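You operate a simulated robot arm through the tools that you are given. There is no shell and no other tool.

You are at the controls of a simulated robot arm. One attempt, no reset.

Task
Gauge both barrel sockets and scrap the worn one.
Fine: try the green GO and the red NO GO gauge in each; the socket that takes NO GO goes into the scrap tin, the other stays. Gauges back in their cups.

The check looks at the end state, three seconds after you hand in, the way a careful person would. Anything else that was tipped, shoved, dropped, spilled or broken makes it a failure.

Robot
A 6-joint arm with a two-finger parallel gripper, fixed in place. Base frame: the origin is at the foot of the arm, x ahead of it, y to its left, z up; the work surface is at about z = 800. Units: mm, degrees, N and s.
With the tool pointing down near the work surface it reaches from about 260 to 680 mm from the base axis. Its first joint turns from -66.0 to 66.0 degrees. Payload 2.9 kg.
The tool frame sits at the grasp point between the pads (the TCP): z along the fingers, y along the line on which they close. The tips reach 30 mm beyond it. Largest opening 110 mm; finger width 20, thickness 10; the body of the gripper, 48 by 112 mm, starts 55 mm behind the TCP.
Orientation is that of the tool frame in the base frame, as a unit quaternion [w, x, y, z]. With the fingers straight down and closing along the base's y, the tool's x points along the base's -x, its y along +y and its z along -z.

Tools
- The arm moves only by the tool send_rows. Its arguments are lists of equal length, an entry for each row: "fingers": the gripper command, from -1 (fully open) to 1 (shut), values between in proportion; "offset": the shift along the base's x, y, z in mm, a list of three; "dr": the turn, a rotation vector about the base's x, y, z in rad, a list of three. In form: {"fingers": [fingers, ...], "offset": [[x, y, z], ...], "dr": [[wx, wy, wz], ...]}. A call has 1 to 20 rows; each row is the pose to reach, as a shift and turn from the pose commanded when the call began. Rows are played at 5 a second. More than 50 mm and 8.6 degrees between two rows, or a gripper value outside its range, and nothing of the call is played. Where a pose cannot be reached the arm comes as near as it can. A force on the tool above 40 N (or 10 N above the force at the start of the call, whichever is more), or a blocked arm, ends the call early, and 0.2 s more pass. The fingers move at their own pace (about 108 mm/s each) and stop on an object; they squeeze with about 41 N. The grip force told is the motor's: it shows also when the fingers shut on nothing. Time passes only in rows, and 0.2 s behind the last, so rows that repeat a pose let the fingers close. The reply holds the time, the measured pose of the TCP, the force on the tool along the base axes, the opening and the grip force, in the units named above and with some noise, with the torque about the TCP (base axes, N m) and any sound that the robot's microphone picked up, and new pictures: "show" is both (left out), scene, wrist or none.
- Cameras (640 x 400 px; columns grow to the right, rows downward): "scene" is fixed at [55.3, 400.9, 1392.7]; the picture's right is [-0.91, -0.42, 0.00], its down [-0.19, 0.41, -0.89] and it looks along [0.37, -0.81, -0.45] (base axes); focal length 348 px, centre (320, 200). "wrist" rides on the gripper at [72, 17, -103] in the tool frame; the picture's right is [-0.23, 0.97, 0.00], its down [-0.76, -0.18, -0.62] and it looks along [-0.61, -0.14, 0.78] (tool axes); focal length 222 px, centre (320, 200).
- measure_at(camera, pixels): for up to 12 pixels [column, row] of the newest picture of that camera ("zoom" is the newest enlarged one), the place [x, y, z] in the base frame of the surface seen there, good to about 3 mm, but the place of the scene camera against the robot may be out by one fixed shift of up to 18 mm in any direction. It takes no simulated time.
- close_up(camera, box): a new picture of the part [left, top, right, bottom] of that camera's present view, enlarged. It takes no simulated time.
- close_job(): hands the job in; it is judged then, once.

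Leave the gripper open and the arm clear of the work at the hand-in unless told otherwise.

The tools are called as name(argument=value, ...) on one line, values as JSON. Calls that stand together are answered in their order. send_rows: Moves the arm, as the interface text tells. Its arguments: {"type":"object","properties":{"fingers":{"type":"array","items":{"type":"number"}},"offset":{"type":"array","items":{"type":"array","items":{"type":"number"}}},"dr":{"type":"array","items":{"type":"array","items":{"type":"number"}}},"show":{"type":"string","enum":["both","scene","wrist","none"]}},"required":["fingers","offset","dr"]} The other tools are called the same way: measure_at (camera, pixels) gives the place of the surface under pixels of a picture; close_up (camera, box) takes an enlarged picture of a part of a camera's view; close_job () hands the job in.

At the start:

```text
t: 0.0
tcp_pos: [421.5, -128.7, 1102.1]
orientation: [-0.001, 0.0, 1.0, -0.001]
force: [-0.4, -0.4, 0.2]
moment: [-0.02, -0.01, -0.03]
gripper_width: 109.9
gripper_force: 0.1
```

scene: 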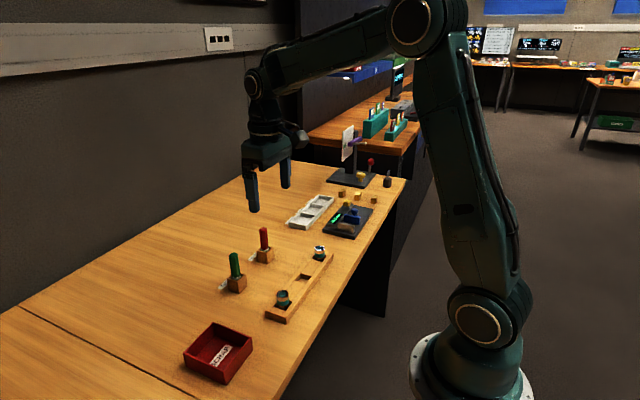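
wrist: 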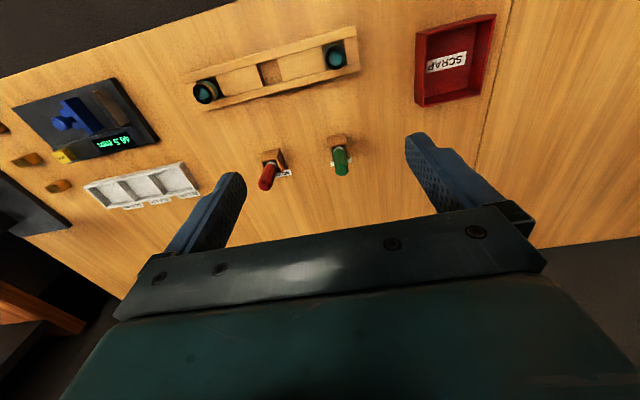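

I can see the green and red gauges standing in wooden cups, a wooden rail with two barrel sockets, and a red scrap tin. I'll enlarge these areas before moving.

close_up(camera="scene", box=[170, 210, 350, 390])

close_up(camera="wrist", box=[170, 10, 510, 220])

measure_at(camera="wrist", pixels=[[205, 92], [334, 55], [268, 178], [340, 165], [270, 72], [456, 62], [336, 140], [275, 155], [300, 75], [240, 84], [300, 220]])

```text
2.22 times, centred on (260, 300) of scene
```

zoom: 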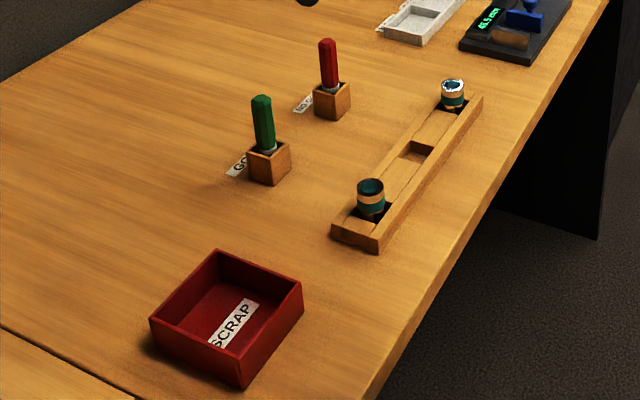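

```text
1.88 times, centred on (340, 115) of wrist
```

zoom: 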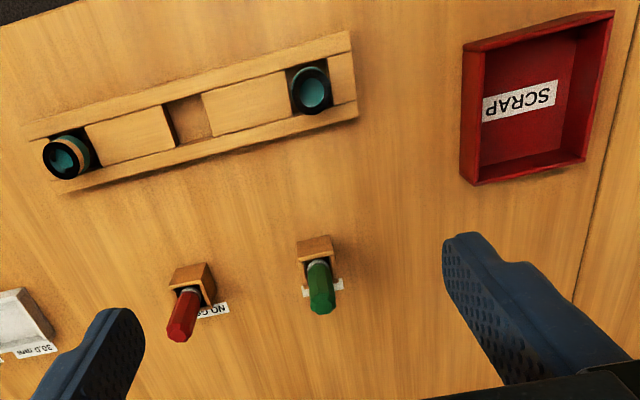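

```text
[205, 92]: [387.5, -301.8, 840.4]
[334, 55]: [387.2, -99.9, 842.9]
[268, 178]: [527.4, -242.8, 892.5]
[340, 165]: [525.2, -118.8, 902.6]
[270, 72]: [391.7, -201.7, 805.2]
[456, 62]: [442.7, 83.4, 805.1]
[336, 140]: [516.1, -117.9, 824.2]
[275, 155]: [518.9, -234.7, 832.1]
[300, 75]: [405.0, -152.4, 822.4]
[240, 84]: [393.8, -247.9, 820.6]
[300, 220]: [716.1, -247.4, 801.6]
```

The wrist view gives sockets near (387,-302) and (387,-100), and gauges near (525,-240) and (525,-118). I'll move above the right-hand socket, well clear of everything, to look into its bore.

send_rows(fingers=[-1, -1, -1, -1, -1], offset=[[-8, 6, -35], [-16, 12, -70], [-24, 20, -105], [-34, 28, -140], [-34, 28, -140]], dr=[[0, 0, 0], [0, 0, 0], [0, 0, 0], [0, 0, 0], [0, 0, 0]])

```text
t: 1.2
tcp_pos: [388.9, -100.8, 962.4]
orientation: [0.001, 0.0, 1.0, -0.001]
force: [0.7, -0.3, 1.2]
moment: [-0.02, 0.03, -0.03]
gripper_width: 109.9
gripper_force: 0.0
```

scene: 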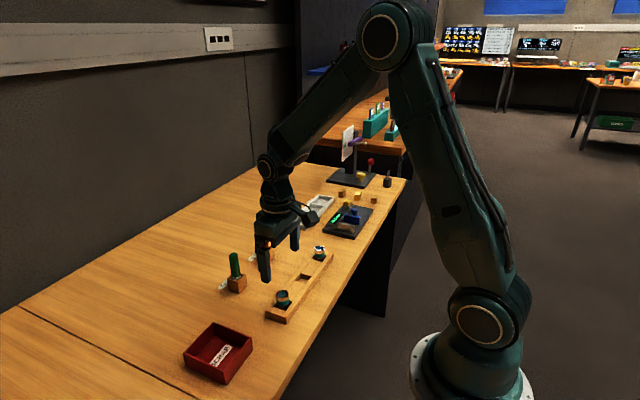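
wrist: 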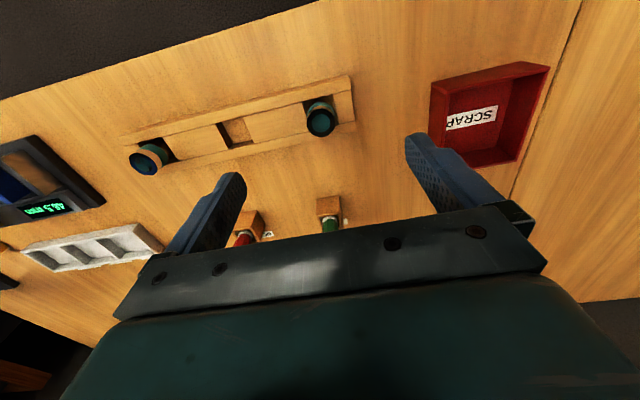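

The near socket is at about (322,118). I'll enlarge it and measure its rim, the bore floor, and the pocket edges.

close_up(camera="wrist", box=[280, 75, 364, 145])

close_up(camera="scene", box=[255, 240, 345, 330])

```text
5.71 times, centred on (322, 110) of wrist
```

zoom: 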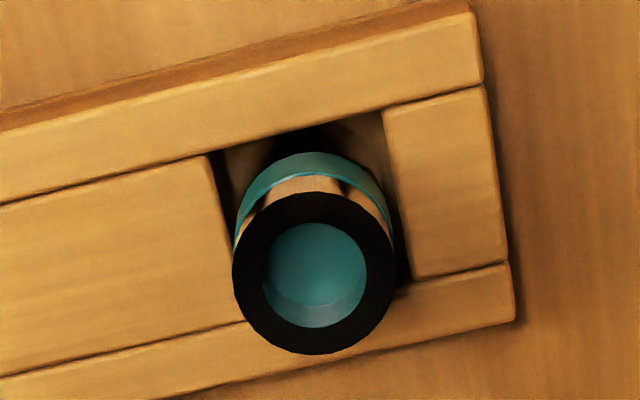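

```text
4.44 times, centred on (300, 285) of scene
```

zoom: 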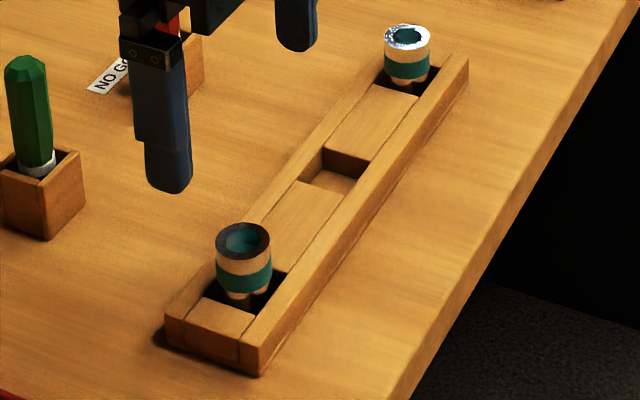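

The socket has a thick dark rim and a teal bore, and it stands on feet or pegs in its pocket. I'll re-take the wrist enlargement and measure rim points, bore points and pocket walls.

close_up(camera="wrist", box=[280, 75, 364, 145])

measure_at(camera="zoom", pixels=[[245, 270], [382, 268], [313, 208], [313, 342], [313, 270], [313, 310], [205, 170], [420, 180], [300, 110], [410, 295], [310, 125], [385, 200]])

```text
5.71 times, centred on (322, 110) of wrist
```

zoom: 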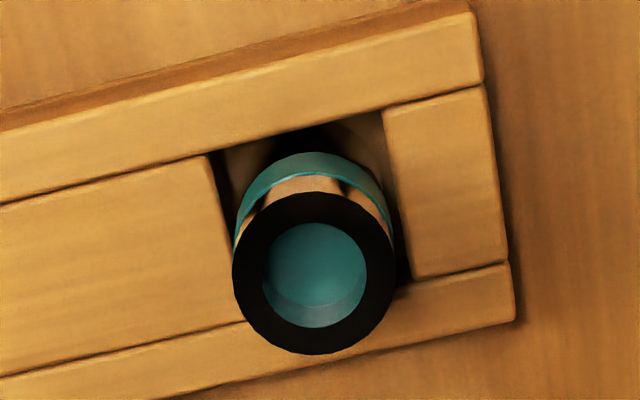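

```text
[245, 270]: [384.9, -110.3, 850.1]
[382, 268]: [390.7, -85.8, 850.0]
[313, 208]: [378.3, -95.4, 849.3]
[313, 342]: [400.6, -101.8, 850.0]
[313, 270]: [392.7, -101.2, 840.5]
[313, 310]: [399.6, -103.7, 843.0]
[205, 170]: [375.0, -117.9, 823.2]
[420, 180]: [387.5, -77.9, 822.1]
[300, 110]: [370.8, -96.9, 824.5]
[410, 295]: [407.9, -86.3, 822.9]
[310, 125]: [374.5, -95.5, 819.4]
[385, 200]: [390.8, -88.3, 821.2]
```

The rim is centred near (388.5,-98.5) at z≈850, about 29 mm outside diameter with a bore of roughly 18 mm. Next I'll move above the green gauge, staying high, to see its handle and heading.

send_rows(fingers=[-1, -1, -1, -1, -1], offset=[[30, -4, 15], [70, -8, 20], [105, -13, 20], [131, -18, 20], [131, -18, 20]], dr=[[0, 0, 0], [0, 0, 0], [0, 0, 0], [0, 0, 0], [0, 0, 0]], show="wrist")

close_up(camera="wrist", box=[270, 70, 390, 220])

```text
t: 2.4
tcp_pos: [520.1, -118.7, 982.6]
orientation: [0.0, 0.0, 1.0, 0.0]
force: [0.5, 0.1, -0.1]
moment: [0.01, 0.01, 0.01]
gripper_width: 110.2
gripper_force: 0.1
```

wrist: 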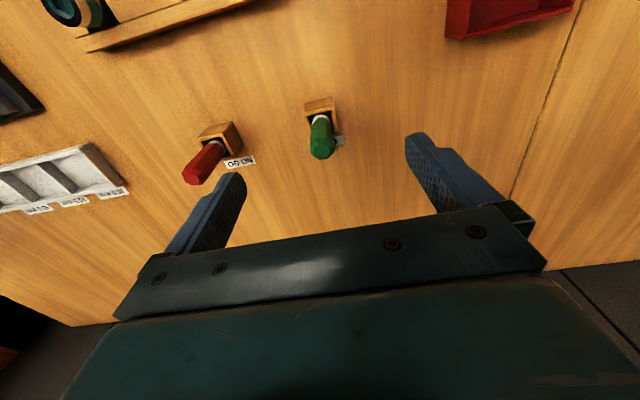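

```text
2.67 times, centred on (330, 145) of wrist
```

zoom: 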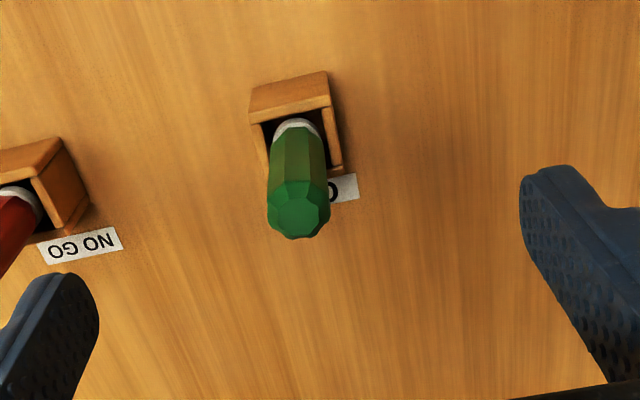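

The green gauge's top is at about (321,150). I'll enlarge it further and measure its sides.

close_up(camera="wrist", box=[296, 90, 352, 165])

measure_at(camera="wrist", pixels=[[321, 150], [311, 149], [331, 148], [321, 143], [321, 156], [320, 117], [309, 103], [333, 101], [335, 120], [314, 128], [192, 175], [208, 160]])

```text
5.33 times, centred on (324, 128) of wrist
```

zoom: 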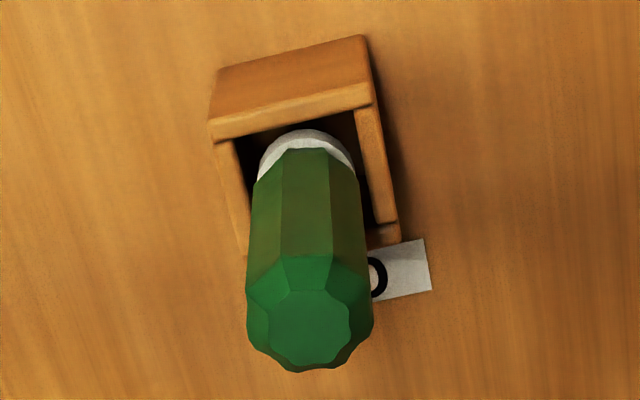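

```text
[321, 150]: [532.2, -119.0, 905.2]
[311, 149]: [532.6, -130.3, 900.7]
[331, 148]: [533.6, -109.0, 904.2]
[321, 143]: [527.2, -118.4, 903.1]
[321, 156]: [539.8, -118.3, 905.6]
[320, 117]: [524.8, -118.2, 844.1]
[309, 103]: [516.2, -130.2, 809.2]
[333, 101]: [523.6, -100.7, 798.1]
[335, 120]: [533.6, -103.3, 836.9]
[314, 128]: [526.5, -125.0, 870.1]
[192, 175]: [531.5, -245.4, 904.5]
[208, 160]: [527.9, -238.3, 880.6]
```

The handle is octagonal with flats facing ±y, its axis near (534,-119.5) and its top at z≈906. I'll line up and descend to just above the grip height, then check.

send_rows(fingers=[-1, -1, -1, -1, -1], offset=[[14, -1, 0], [14, -1, -30], [14, -1, -60], [14, -1, -90], [14, -1, -90]], dr=[[0, 0, 0], [0, 0, 0], [0, 0, 0], [0, 0, 0], [0, 0, 0]])

close_up(camera="wrist", box=[240, 60, 400, 220])

close_up(camera="scene", box=[200, 220, 290, 310])

```text
t: 3.6
tcp_pos: [533.0, -119.5, 890.6]
orientation: [0.0, 0.001, 1.0, 0.001]
force: [-0.3, 0.2, 0.2]
moment: [-0.01, -0.02, 0.01]
gripper_width: 110.3
gripper_force: 0.1
```

scene: 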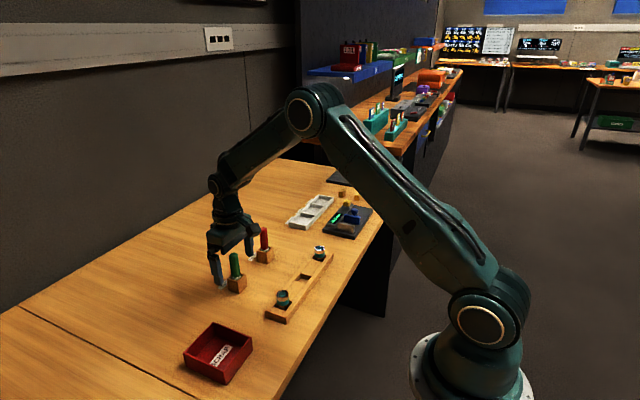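
wrist: 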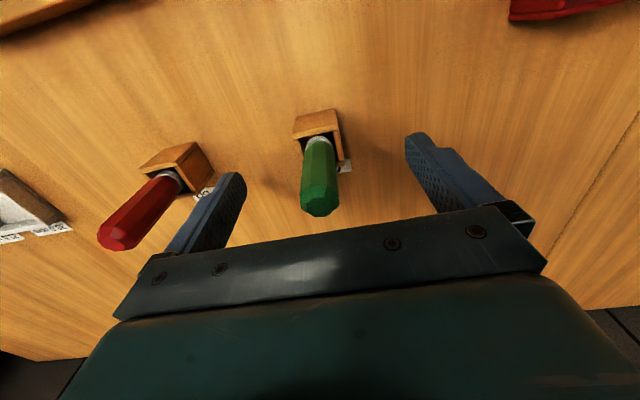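

```text
2.50 times, centred on (320, 140) of wrist
```

zoom: 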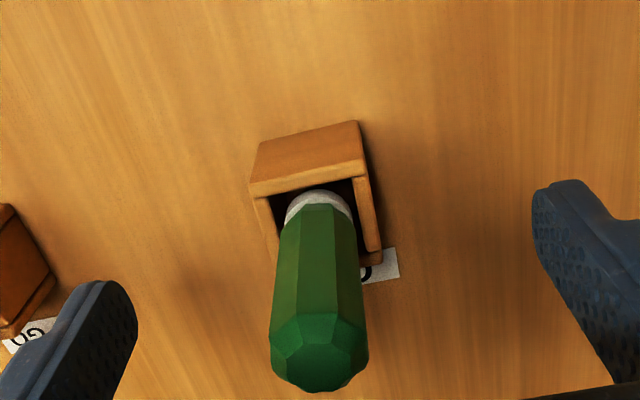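

```text
4.44 times, centred on (245, 265) of scene
```

zoom: 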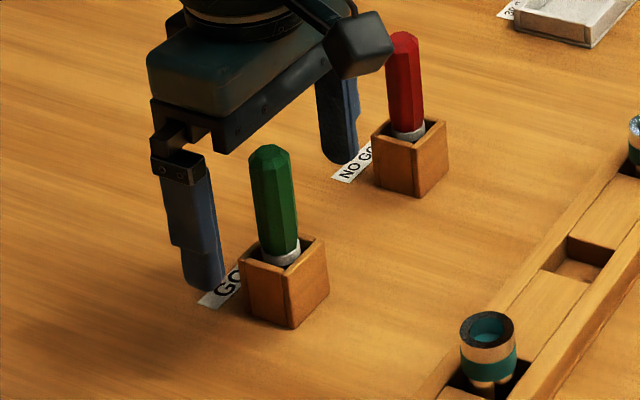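

The handle sits between the fingers with its top at about (319,200), reasonably upright. I'll lower 4 mm and close on the handle.

send_rows(fingers=[-1, -0.4, 0.2, 0.5, 0.7, 1, 1], offset=[[0, 0, -4], [0, 0, -4], [0, 0, -4], [0, 0, -4], [0, 0, -4], [0, 0, -4], [0, 0, -4]], dr=[[0, 0, 0], [0, 0, 0], [0, 0, 0], [0, 0, 0], [0, 0, 0], [0, 0, 0], [0, 0, 0]])

```text
t: 5.2
tcp_pos: [534.4, -119.1, 887.4]
orientation: [0.0, 0.001, 1.0, 0.0]
force: [-0.1, -0.2, 0.3]
moment: [-0.02, 0.01, -0.02]
gripper_width: 19.9
gripper_force: 40.7
```

scene: 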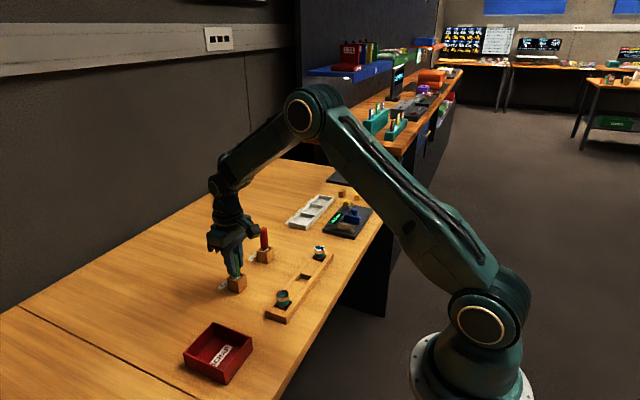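
wrist: 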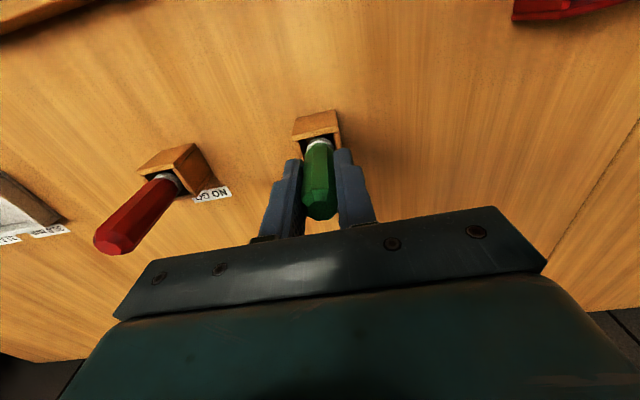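

The grip holds at 19.9 mm opening and 41 N. I'll lift straight up 90 mm and look at the plug.

send_rows(fingers=[1, 1, 1, 1, 1, 1], offset=[[0, 0, 15], [0, 0, 30], [0, 0, 50], [0, 0, 70], [0, 0, 90], [0, 0, 90]], dr=[[0, 0, 0], [0, 0, 0], [0, 0, 0], [0, 0, 0], [0, 0, 0], [0, 0, 0]])

close_up(camera="wrist", box=[270, 60, 370, 220])

close_up(camera="scene", box=[190, 200, 280, 300])

```text
t: 6.6
tcp_pos: [532.5, -119.6, 975.5]
orientation: [0.0, 0.0, 1.0, 0.001]
force: [-0.4, 0.1, -0.8]
moment: [-0.02, -0.01, 0.01]
gripper_width: 19.4
gripper_force: 41.1
```

scene: 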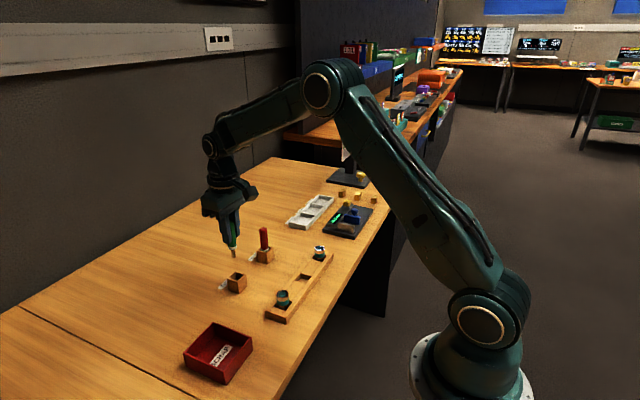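
wrist: 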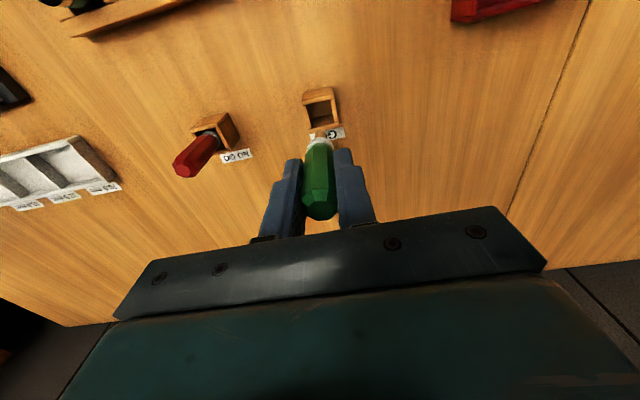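

```text
2.50 times, centred on (320, 140) of wrist
```

zoom: 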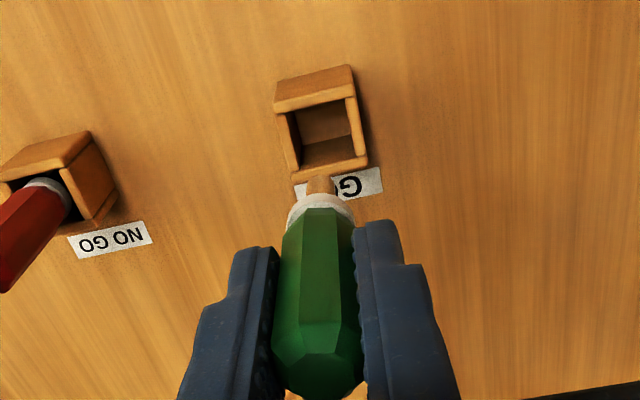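

```text
4.00 times, centred on (235, 250) of scene
```

zoom: 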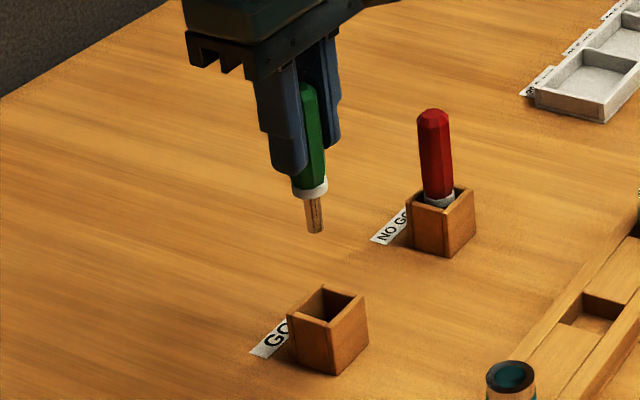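

The gauge pin below the collar is slim, about 9 mm. I need to know where in the sockets it goes, so I'll zoom tightly on both sockets from the scene camera.

close_up(camera="scene", box=[305, 240, 335, 265])

close_up(camera="scene", box=[268, 283, 298, 313])

close_up(camera="scene", box=[220, 225, 250, 265])

```text
16.00 times, centred on (320, 252) of scene
```

zoom: 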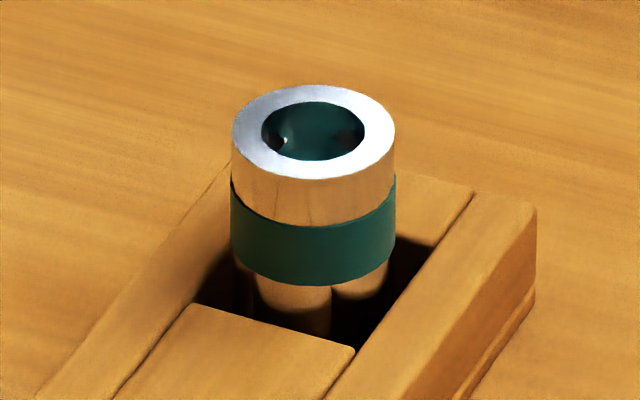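

```text
13.33 times, centred on (283, 298) of scene
```

zoom: 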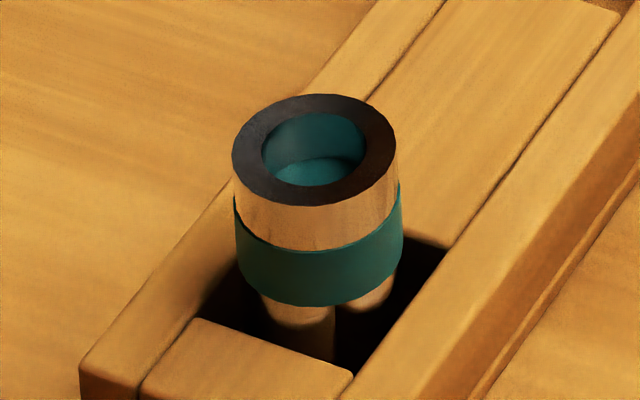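

```text
10.00 times, centred on (235, 245) of scene
```

zoom: 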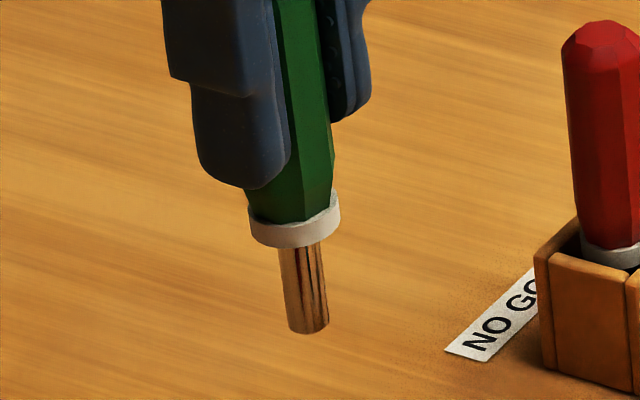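

Each socket is a metal ring with a teal liner and a recess on top, and it stands on two feet. To look straight down into the recess, I'll park the camera directly above the nearer socket with the gauge held clear.

send_rows(fingers=[1, 1, 1, 1], offset=[[-24, 1, -5], [-48, 3, -15], [-72, 4, -25], [-72, 4, -25]], dr=[[0, 0, 0], [0, 0, 0], [0, 0, 0], [0, 0, 0]], show="wrist")

close_up(camera="wrist", box=[295, 0, 345, 50])

```text
t: 7.6
tcp_pos: [461.3, -113.0, 952.4]
orientation: [0.0, 0.0, 1.0, -0.001]
force: [-1.1, 0.3, -1.0]
moment: [0.0, -0.03, 0.04]
gripper_width: 19.5
gripper_force: 40.9
```

wrist: 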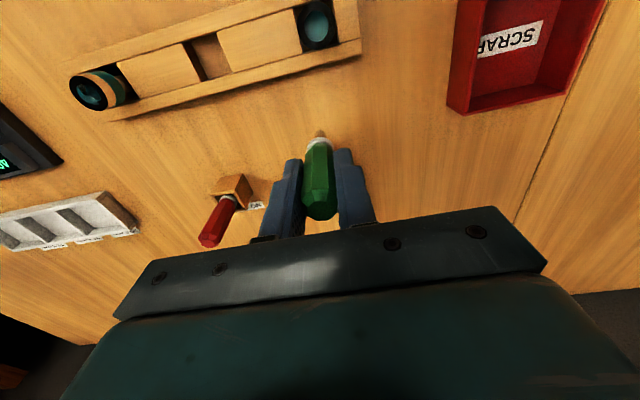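

```text
8.00 times, centred on (320, 25) of wrist
```

zoom: 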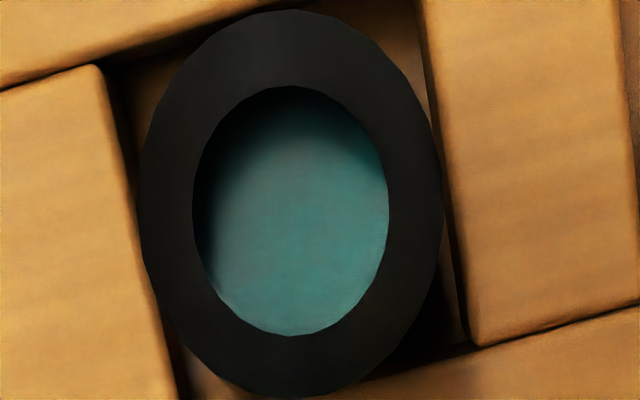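

Seen from above, the recess looks like a plain cup with a teal floor. I'll measure the depth of the floor across the recess, and the held pin.

measure_at(camera="zoom", pixels=[[290, 210], [290, 120], [290, 300], [220, 210], [370, 210], [290, 50], [290, 365], [165, 210], [415, 210], [330, 260], [250, 160], [130, 120]])

close_up(camera="wrist", box=[295, 120, 345, 170])

close_up(camera="wrist", box=[65, 65, 115, 115])

```text
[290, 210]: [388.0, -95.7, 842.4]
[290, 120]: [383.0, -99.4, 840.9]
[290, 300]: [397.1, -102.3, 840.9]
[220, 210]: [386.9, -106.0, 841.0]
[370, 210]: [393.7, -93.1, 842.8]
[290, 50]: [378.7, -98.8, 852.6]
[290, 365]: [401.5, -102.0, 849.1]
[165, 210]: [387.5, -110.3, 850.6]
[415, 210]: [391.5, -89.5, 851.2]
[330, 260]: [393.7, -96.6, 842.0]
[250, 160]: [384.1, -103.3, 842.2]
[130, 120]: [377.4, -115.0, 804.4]
```

```text
8.00 times, centred on (320, 145) of wrist
```

zoom: 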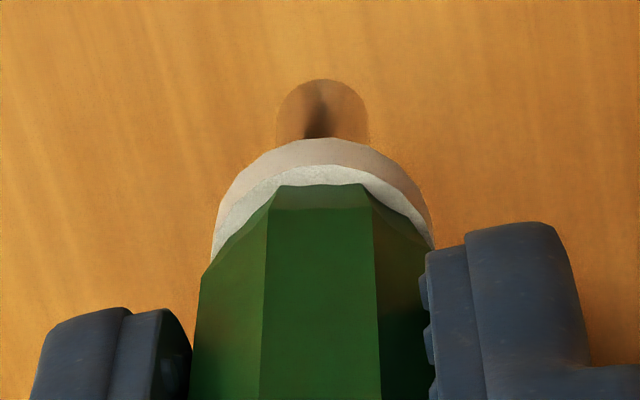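

```text
8.00 times, centred on (90, 90) of wrist
```

zoom: 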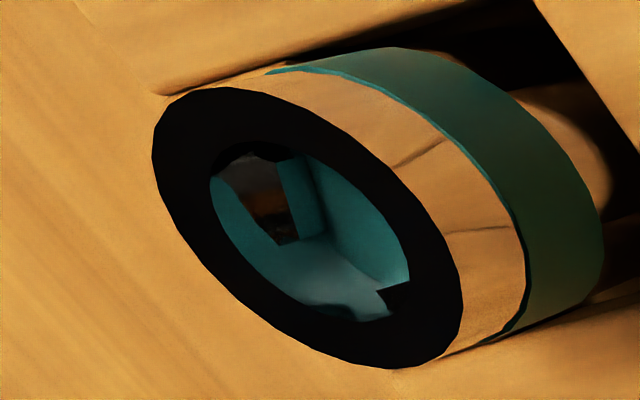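

The far socket (L) looks different inside: it is deeper, with structure and a dark area. I'll move the camera over it to look straight down.

send_rows(fingers=[1, 1, 1, 1, 1, 1, 1, 1], offset=[[0, -25, 25], [0, -60, 40], [0, -100, 40], [0, -140, 40], [0, -180, 40], [0, -204, 40], [0, -204, 40], [0, -204, 40]], dr=[[0, 0, 0], [0, 0, 0], [0, 0, 0], [0, 0, 0], [0, 0, 0], [0, 0, 0], [0, 0, 0], [0, 0, 0]], show="wrist")

close_up(camera="wrist", box=[295, 10, 345, 60])

```text
t: 9.4
tcp_pos: [461.2, -319.7, 993.7]
orientation: [0.0, 0.0, 1.0, 0.0]
force: [0.3, -0.4, -1.3]
moment: [0.0, 0.03, 0.05]
gripper_width: 19.6
gripper_force: 41.0
```

wrist: 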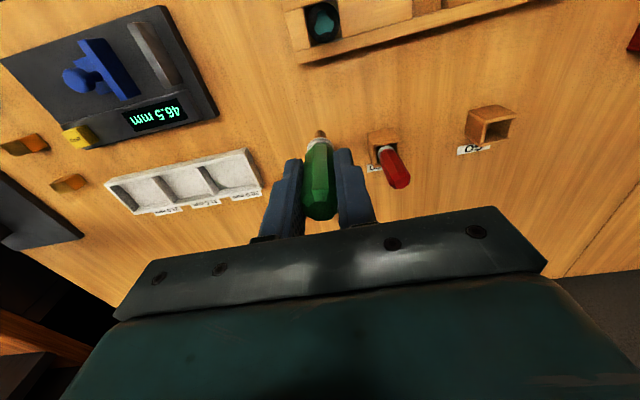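

```text
8.00 times, centred on (320, 35) of wrist
```

zoom: 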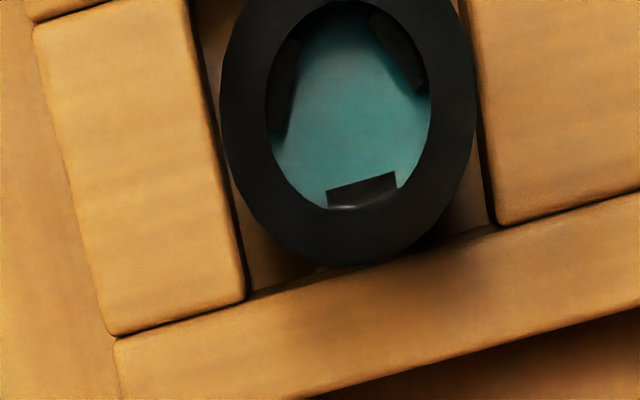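

Socket L has three dark lugs on its inner wall, which narrow the bore. Socket R has none, which suggests R is worn, but I'll test with the gauges. First I'll measure L's rim and floor.

close_up(camera="wrist", box=[298, 0, 348, 50])

measure_at(camera="zoom", pixels=[[325, 185], [325, 60], [270, 180], [425, 180], [325, 315], [325, 230], [340, 272], [263, 160], [395, 120], [240, 110], [400, 300], [300, 180]])

close_up(camera="wrist", box=[360, 120, 420, 195])

```text
8.00 times, centred on (323, 25) of wrist
```

zoom: 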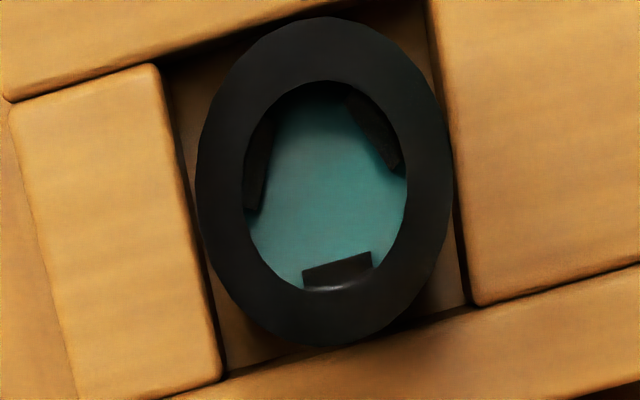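

```text
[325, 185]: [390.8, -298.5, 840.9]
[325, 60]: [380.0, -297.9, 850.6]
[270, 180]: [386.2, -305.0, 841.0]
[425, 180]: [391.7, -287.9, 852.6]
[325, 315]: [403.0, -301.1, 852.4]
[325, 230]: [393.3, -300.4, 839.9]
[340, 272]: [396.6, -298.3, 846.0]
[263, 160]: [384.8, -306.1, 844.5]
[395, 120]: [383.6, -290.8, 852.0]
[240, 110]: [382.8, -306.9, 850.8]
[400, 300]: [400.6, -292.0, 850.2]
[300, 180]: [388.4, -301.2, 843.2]
```

```text
5.33 times, centred on (390, 158) of wrist
```

zoom: 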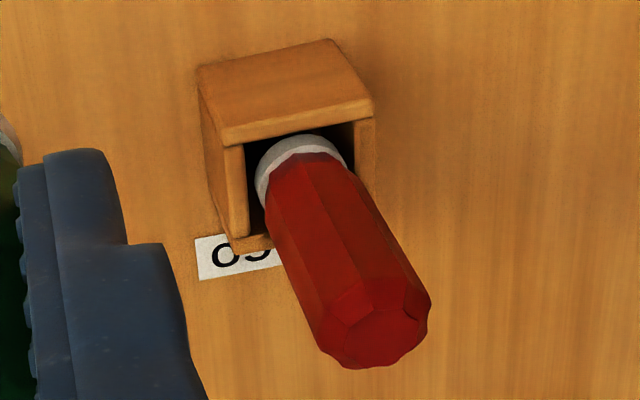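

Socket centres come out at about L (390.5,-299.3) and R (390.4,-100.5), with rims at z≈851 and floors at z≈841. I'll bring the green pin above socket L with its tip roughly 8 mm above the rim, and check alignment in the wrist view.

send_rows(fingers=[1, 1, 1, 1, 1], offset=[[-25, 7, 0], [-50, 14, -10], [-71, 20, -25], [-71, 20, -45], [-71, 20, -45]], dr=[[0, 0, 0], [0, 0, 0], [0, 0, 0], [0, 0, 0], [0, 0, 0]])

close_up(camera="wrist", box=[285, 95, 355, 165])

close_up(camera="scene", box=[295, 220, 345, 270])

```text
t: 10.6
tcp_pos: [388.2, -300.2, 947.8]
orientation: [0.0, 0.001, 1.0, 0.0]
force: [-0.4, 0.0, -1.3]
moment: [0.02, -0.01, -0.05]
gripper_width: 19.8
gripper_force: 41.3
```

scene: 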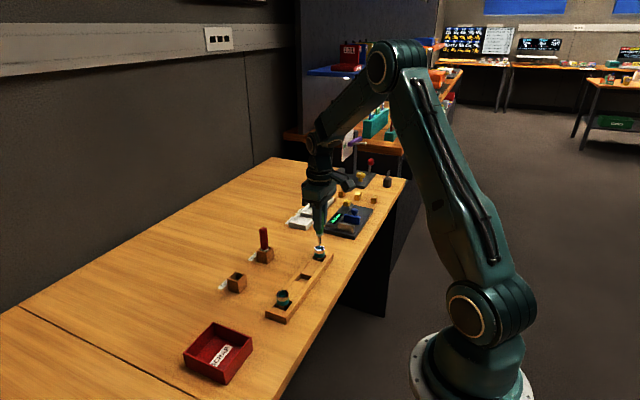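
wrist: 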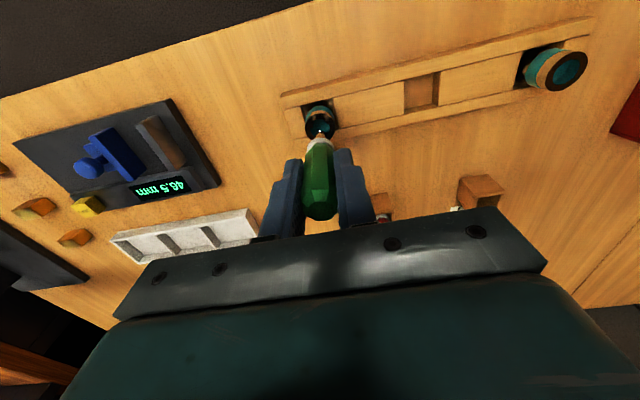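

```text
5.71 times, centred on (320, 130) of wrist
```

zoom: 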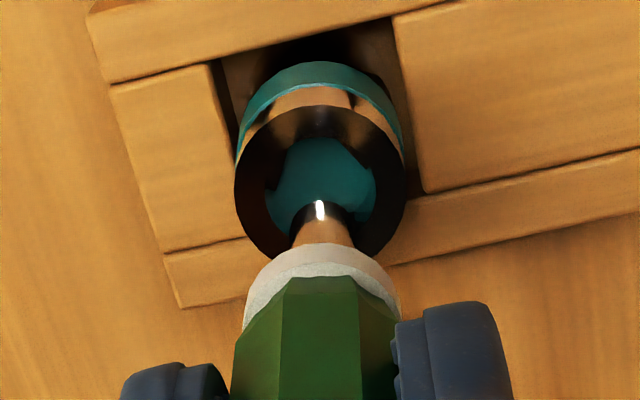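

```text
8.00 times, centred on (320, 245) of scene
```

zoom: 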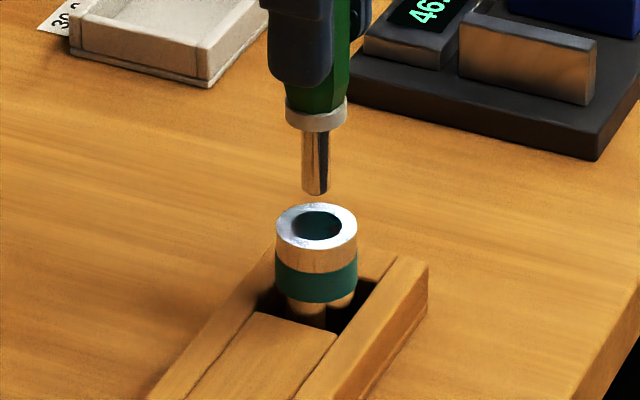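

The pin and bore are laterally aligned in both views at about column 320 in the wrist picture, with the tip about 13 mm above the rim. I'll shift -0.7 mm in x and lower 17 mm gently, watching the force.

send_rows(fingers=[1, 1, 1, 1, 1, 1, 1, 1, 1, 1], offset=[[-0.7, 0, -4], [-0.7, 0, -8], [-0.7, 0, -10], [-0.7, 0, -11], [-0.7, 0, -12], [-0.7, 0, -13], [-0.7, 0, -14], [-0.7, 0, -15], [-0.7, 0, -16], [-0.7, 0, -17]], dr=[[0, 0, 0], [0, 0, 0], [0, 0, 0], [0, 0, 0], [0, 0, 0], [0, 0, 0], [0, 0, 0], [0, 0, 0], [0, 0, 0], [0, 0, 0]])

close_up(camera="wrist", box=[285, 95, 355, 165])

close_up(camera="scene", box=[295, 220, 345, 270])

```text
t: 12.8
tcp_pos: [388.6, -300.2, 930.8]
orientation: [0.0, -0.001, 1.0, 0.001]
force: [-0.4, 0.1, -0.4]
moment: [0.04, -0.04, -0.02]
gripper_width: 19.8
gripper_force: 41.8
```

scene: 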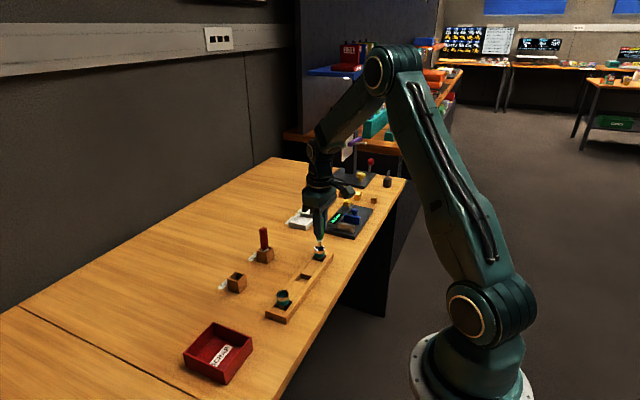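
wrist: 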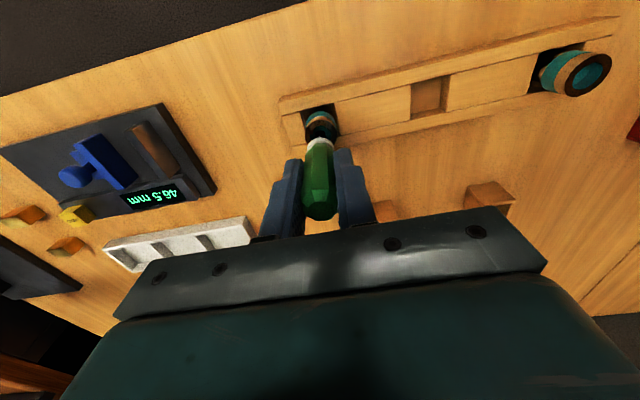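

```text
5.71 times, centred on (320, 130) of wrist
```

zoom: 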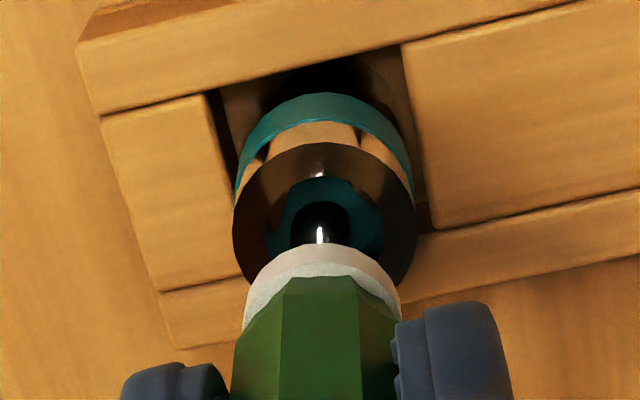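

```text
8.00 times, centred on (320, 245) of scene
```

zoom: 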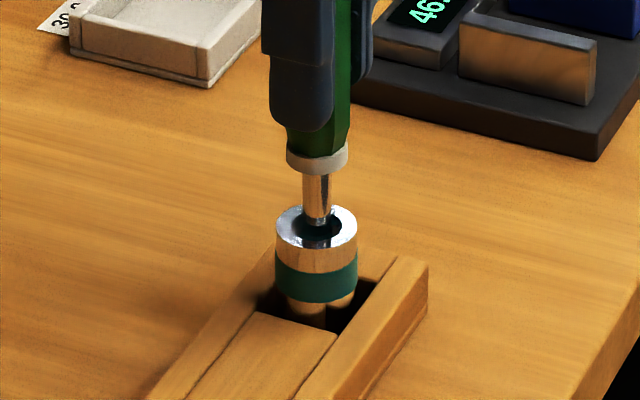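

The pin has entered socket L without resistance. I'll continue 4 mm deeper.

send_rows(fingers=[1, 1, 1, 1, 1], offset=[[0, 0, -1], [0, 0, -2], [0, 0, -3], [0, 0, -4], [0, 0, -4]], dr=[[0, 0, 0], [0, 0, 0], [0, 0, 0], [0, 0, 0], [0, 0, 0]], show="wrist")

close_up(camera="scene", box=[295, 220, 345, 270])

close_up(camera="wrist", box=[295, 100, 345, 150])

```text
t: 14.0
tcp_pos: [387.8, -300.7, 926.7]
orientation: [-0.001, 0.0, 1.0, 0.0]
force: [-0.4, 0.0, -0.5]
moment: [0.01, 0.0, 0.0]
gripper_width: 19.7
gripper_force: 41.1
```

wrist: 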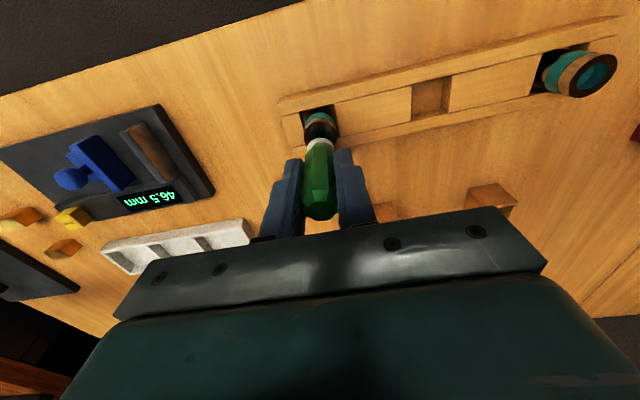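

```text
8.00 times, centred on (320, 245) of scene
```

zoom: 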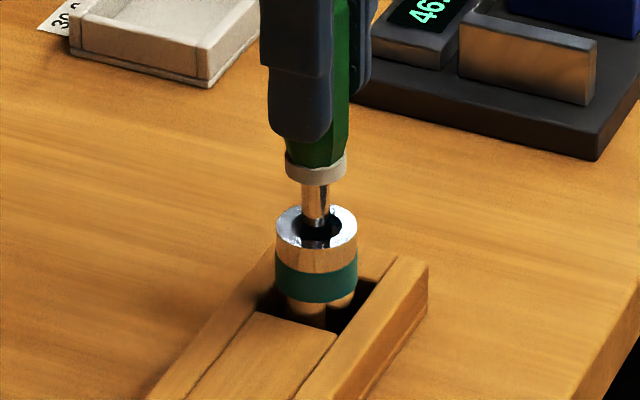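

```text
8.00 times, centred on (320, 125) of wrist
```

zoom: 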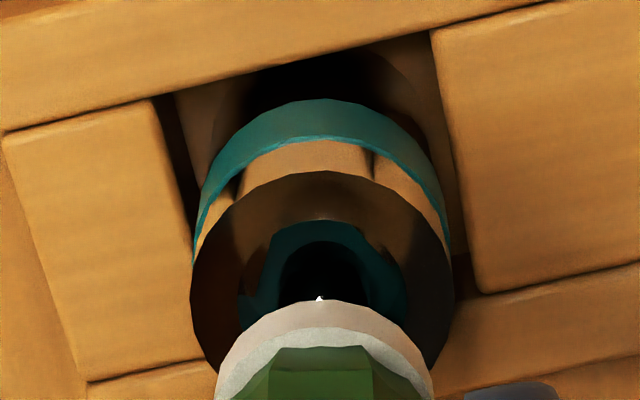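

Still no force with the pin about 7 mm deep. I'll go on 1 mm at a time to find where it bottoms.

send_rows(fingers=[1, 1, 1, 1, 1, 1, 1, 1], offset=[[0, 0, -0.5], [0, 0, -1], [0, 0, -1.5], [0, 0, -2], [0, 0, -2.5], [0, 0, -3], [0, 0, -3.5], [0, 0, -4]], dr=[[0, 0, 0], [0, 0, 0], [0, 0, 0], [0, 0, 0], [0, 0, 0], [0, 0, 0], [0, 0, 0], [0, 0, 0]], show="none")

close_up(camera="scene", box=[295, 220, 345, 270])

```text
t: 15.8
tcp_pos: [389.2, -300.1, 922.2]
orientation: [0.0, 0.0, 1.0, -0.001]
force: [0.7, 0.3, 0.1]
moment: [0.01, 0.0, 0.02]
gripper_width: 19.4
gripper_force: 41.1
```

```text
8.00 times, centred on (320, 245) of scene
```

zoom: 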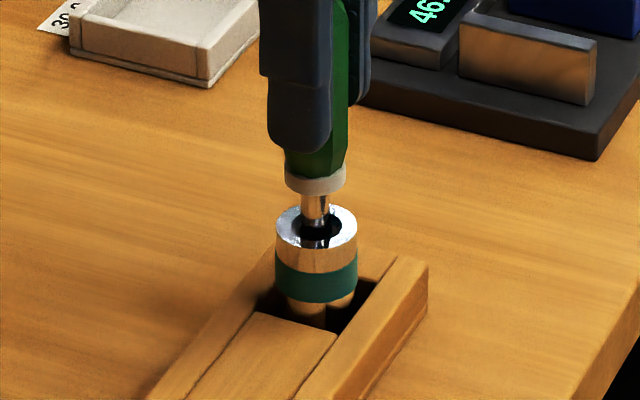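

Still essentially no force. I'll keep lowering in 0.5 mm steps.

send_rows(fingers=[1, 1, 1, 1, 1, 1, 1, 1], offset=[[0, 0, -0.5], [0, 0, -1], [0, 0, -1.5], [0, 0, -2], [0, 0, -2.5], [0, 0, -3], [0, 0, -3.5], [0, 0, -4]], dr=[[0, 0, 0], [0, 0, 0], [0, 0, 0], [0, 0, 0], [0, 0, 0], [0, 0, 0], [0, 0, 0], [0, 0, 0]], show="none")

close_up(camera="scene", box=[295, 220, 345, 270])

close_up(camera="wrist", box=[295, 100, 345, 150])

```text
t: 17.6
tcp_pos: [389.1, -300.2, 918.8]
orientation: [-0.001, 0.0, 1.0, 0.0]
force: [-0.9, -0.3, 0.9]
moment: [-0.02, -0.01, -0.02]
gripper_width: 19.6
gripper_force: 40.9
```

```text
8.00 times, centred on (320, 245) of scene
```

zoom: 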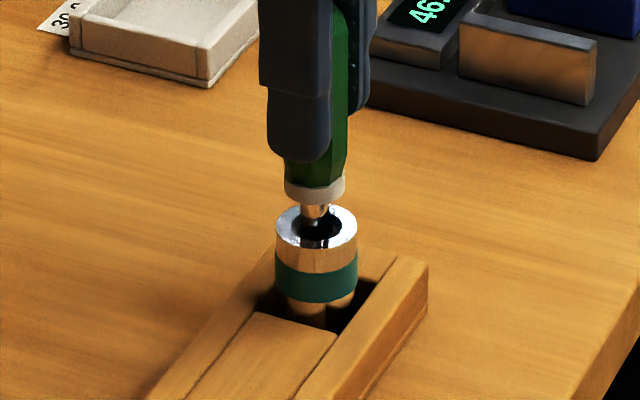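

```text
8.00 times, centred on (320, 125) of wrist
```

zoom: 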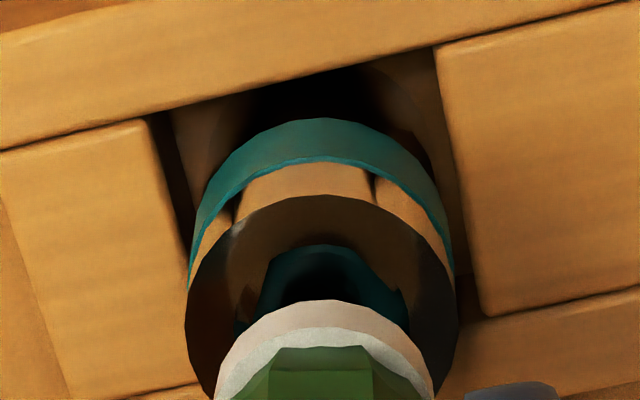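

The pin is about 16 mm deep and still free. I'll lower until the pin bottoms or the collar meets the rim.

send_rows(fingers=[1, 1, 1, 1, 1, 1, 1, 1, 1, 1, 1, 1], offset=[[0, 0, -0.5], [0, 0, -1], [0, 0, -1.5], [0, 0, -2], [0, 0, -2.5], [0, 0, -3], [0, 0, -3.5], [0, 0, -4], [0, 0, -4.5], [0, 0, -5], [0, 0, -5.5], [0, 0, -6]], dr=[[0, 0, 0], [0, 0, 0], [0, 0, 0], [0, 0, 0], [0, 0, 0], [0, 0, 0], [0, 0, 0], [0, 0, 0], [0, 0, 0], [0, 0, 0], [0, 0, 0], [0, 0, 0]], show="none")

close_up(camera="scene", box=[295, 220, 345, 270])

close_up(camera="wrist", box=[295, 100, 345, 150])

```text
t: 20.2
tcp_pos: [389.7, -300.2, 912.5]
orientation: [0.0, 0.0, 1.0, 0.0]
force: [0.2, -1.0, -0.5]
moment: [0.02, -0.02, 0.03]
gripper_width: 19.7
gripper_force: 41.2
```

```text
8.00 times, centred on (320, 245) of scene
```

zoom: 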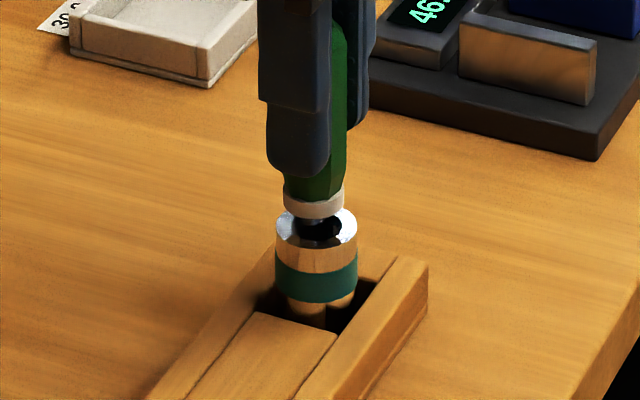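

```text
8.00 times, centred on (320, 125) of wrist
```

zoom: 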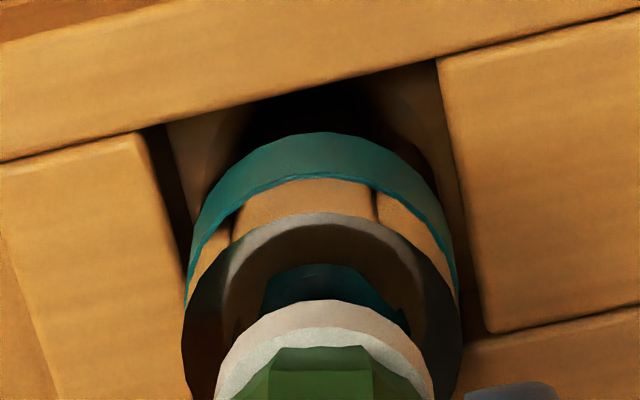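

GO goes fully into socket L: the collar is just above the rim and there is no force. I'll withdraw straight up and carry the gauge to above socket R.

send_rows(fingers=[1, 1, 1, 1, 1, 1, 1, 1, 1, 1, 1, 1], offset=[[0, 0, 6], [0, 0, 12], [0, 0, 24], [0, 0, 40], [0, 25, 50], [0, 60, 50], [0, 100, 50], [0, 140, 50], [0, 175, 50], [-0.2, 198.7, 45], [-0.2, 198.7, 35], [-0.2, 198.7, 35]], dr=[[0, 0, 0], [0, 0, 0], [0, 0, 0], [0, 0, 0], [0, 0, 0], [0, 0, 0], [0, 0, 0], [0, 0, 0], [0, 0, 0], [0, 0, 0], [0, 0, 0], [0, 0, 0]])

close_up(camera="wrist", box=[285, 95, 355, 165])

close_up(camera="scene", box=[258, 260, 308, 310])

close_up(camera="scene", box=[295, 220, 345, 270])

```text
t: 22.8
tcp_pos: [387.2, -100.8, 949.1]
orientation: [0.0, 0.0, 1.0, 0.0]
force: [0.6, 0.4, -0.8]
moment: [-0.01, 0.0, 0.0]
gripper_width: 19.5
gripper_force: 40.9
```

scene: 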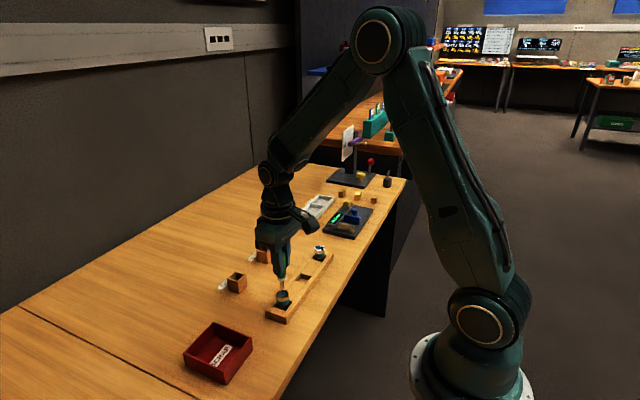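
wrist: 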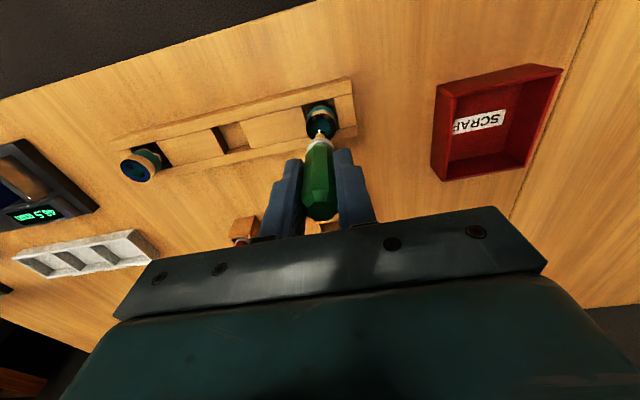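

```text
5.71 times, centred on (320, 130) of wrist
```

zoom: 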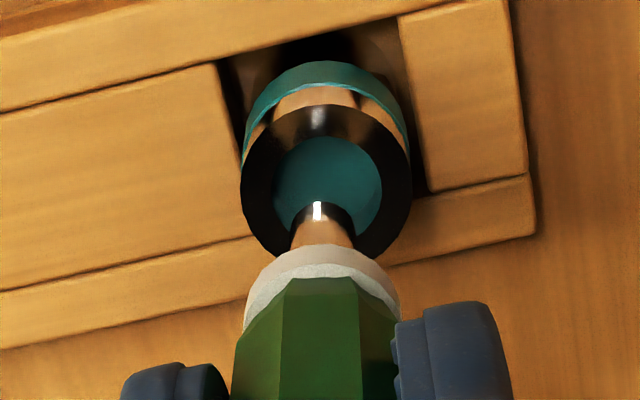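

```text
8.00 times, centred on (283, 285) of scene
```

zoom: 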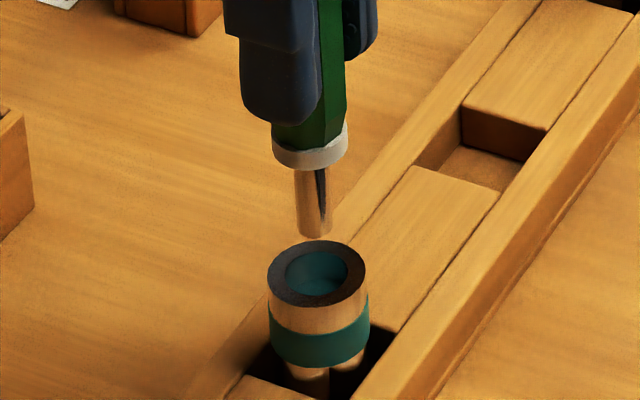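

```text
8.00 times, centred on (320, 245) of scene
```

zoom: 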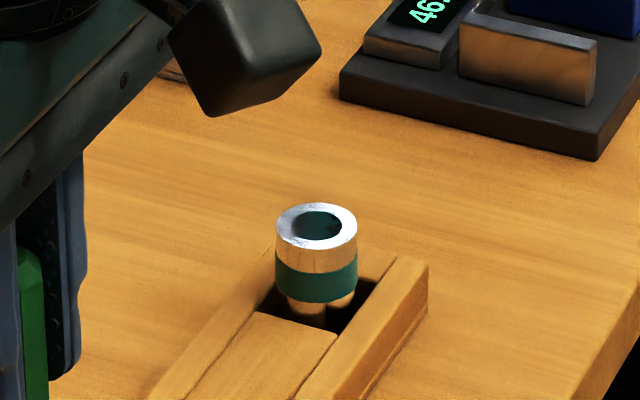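

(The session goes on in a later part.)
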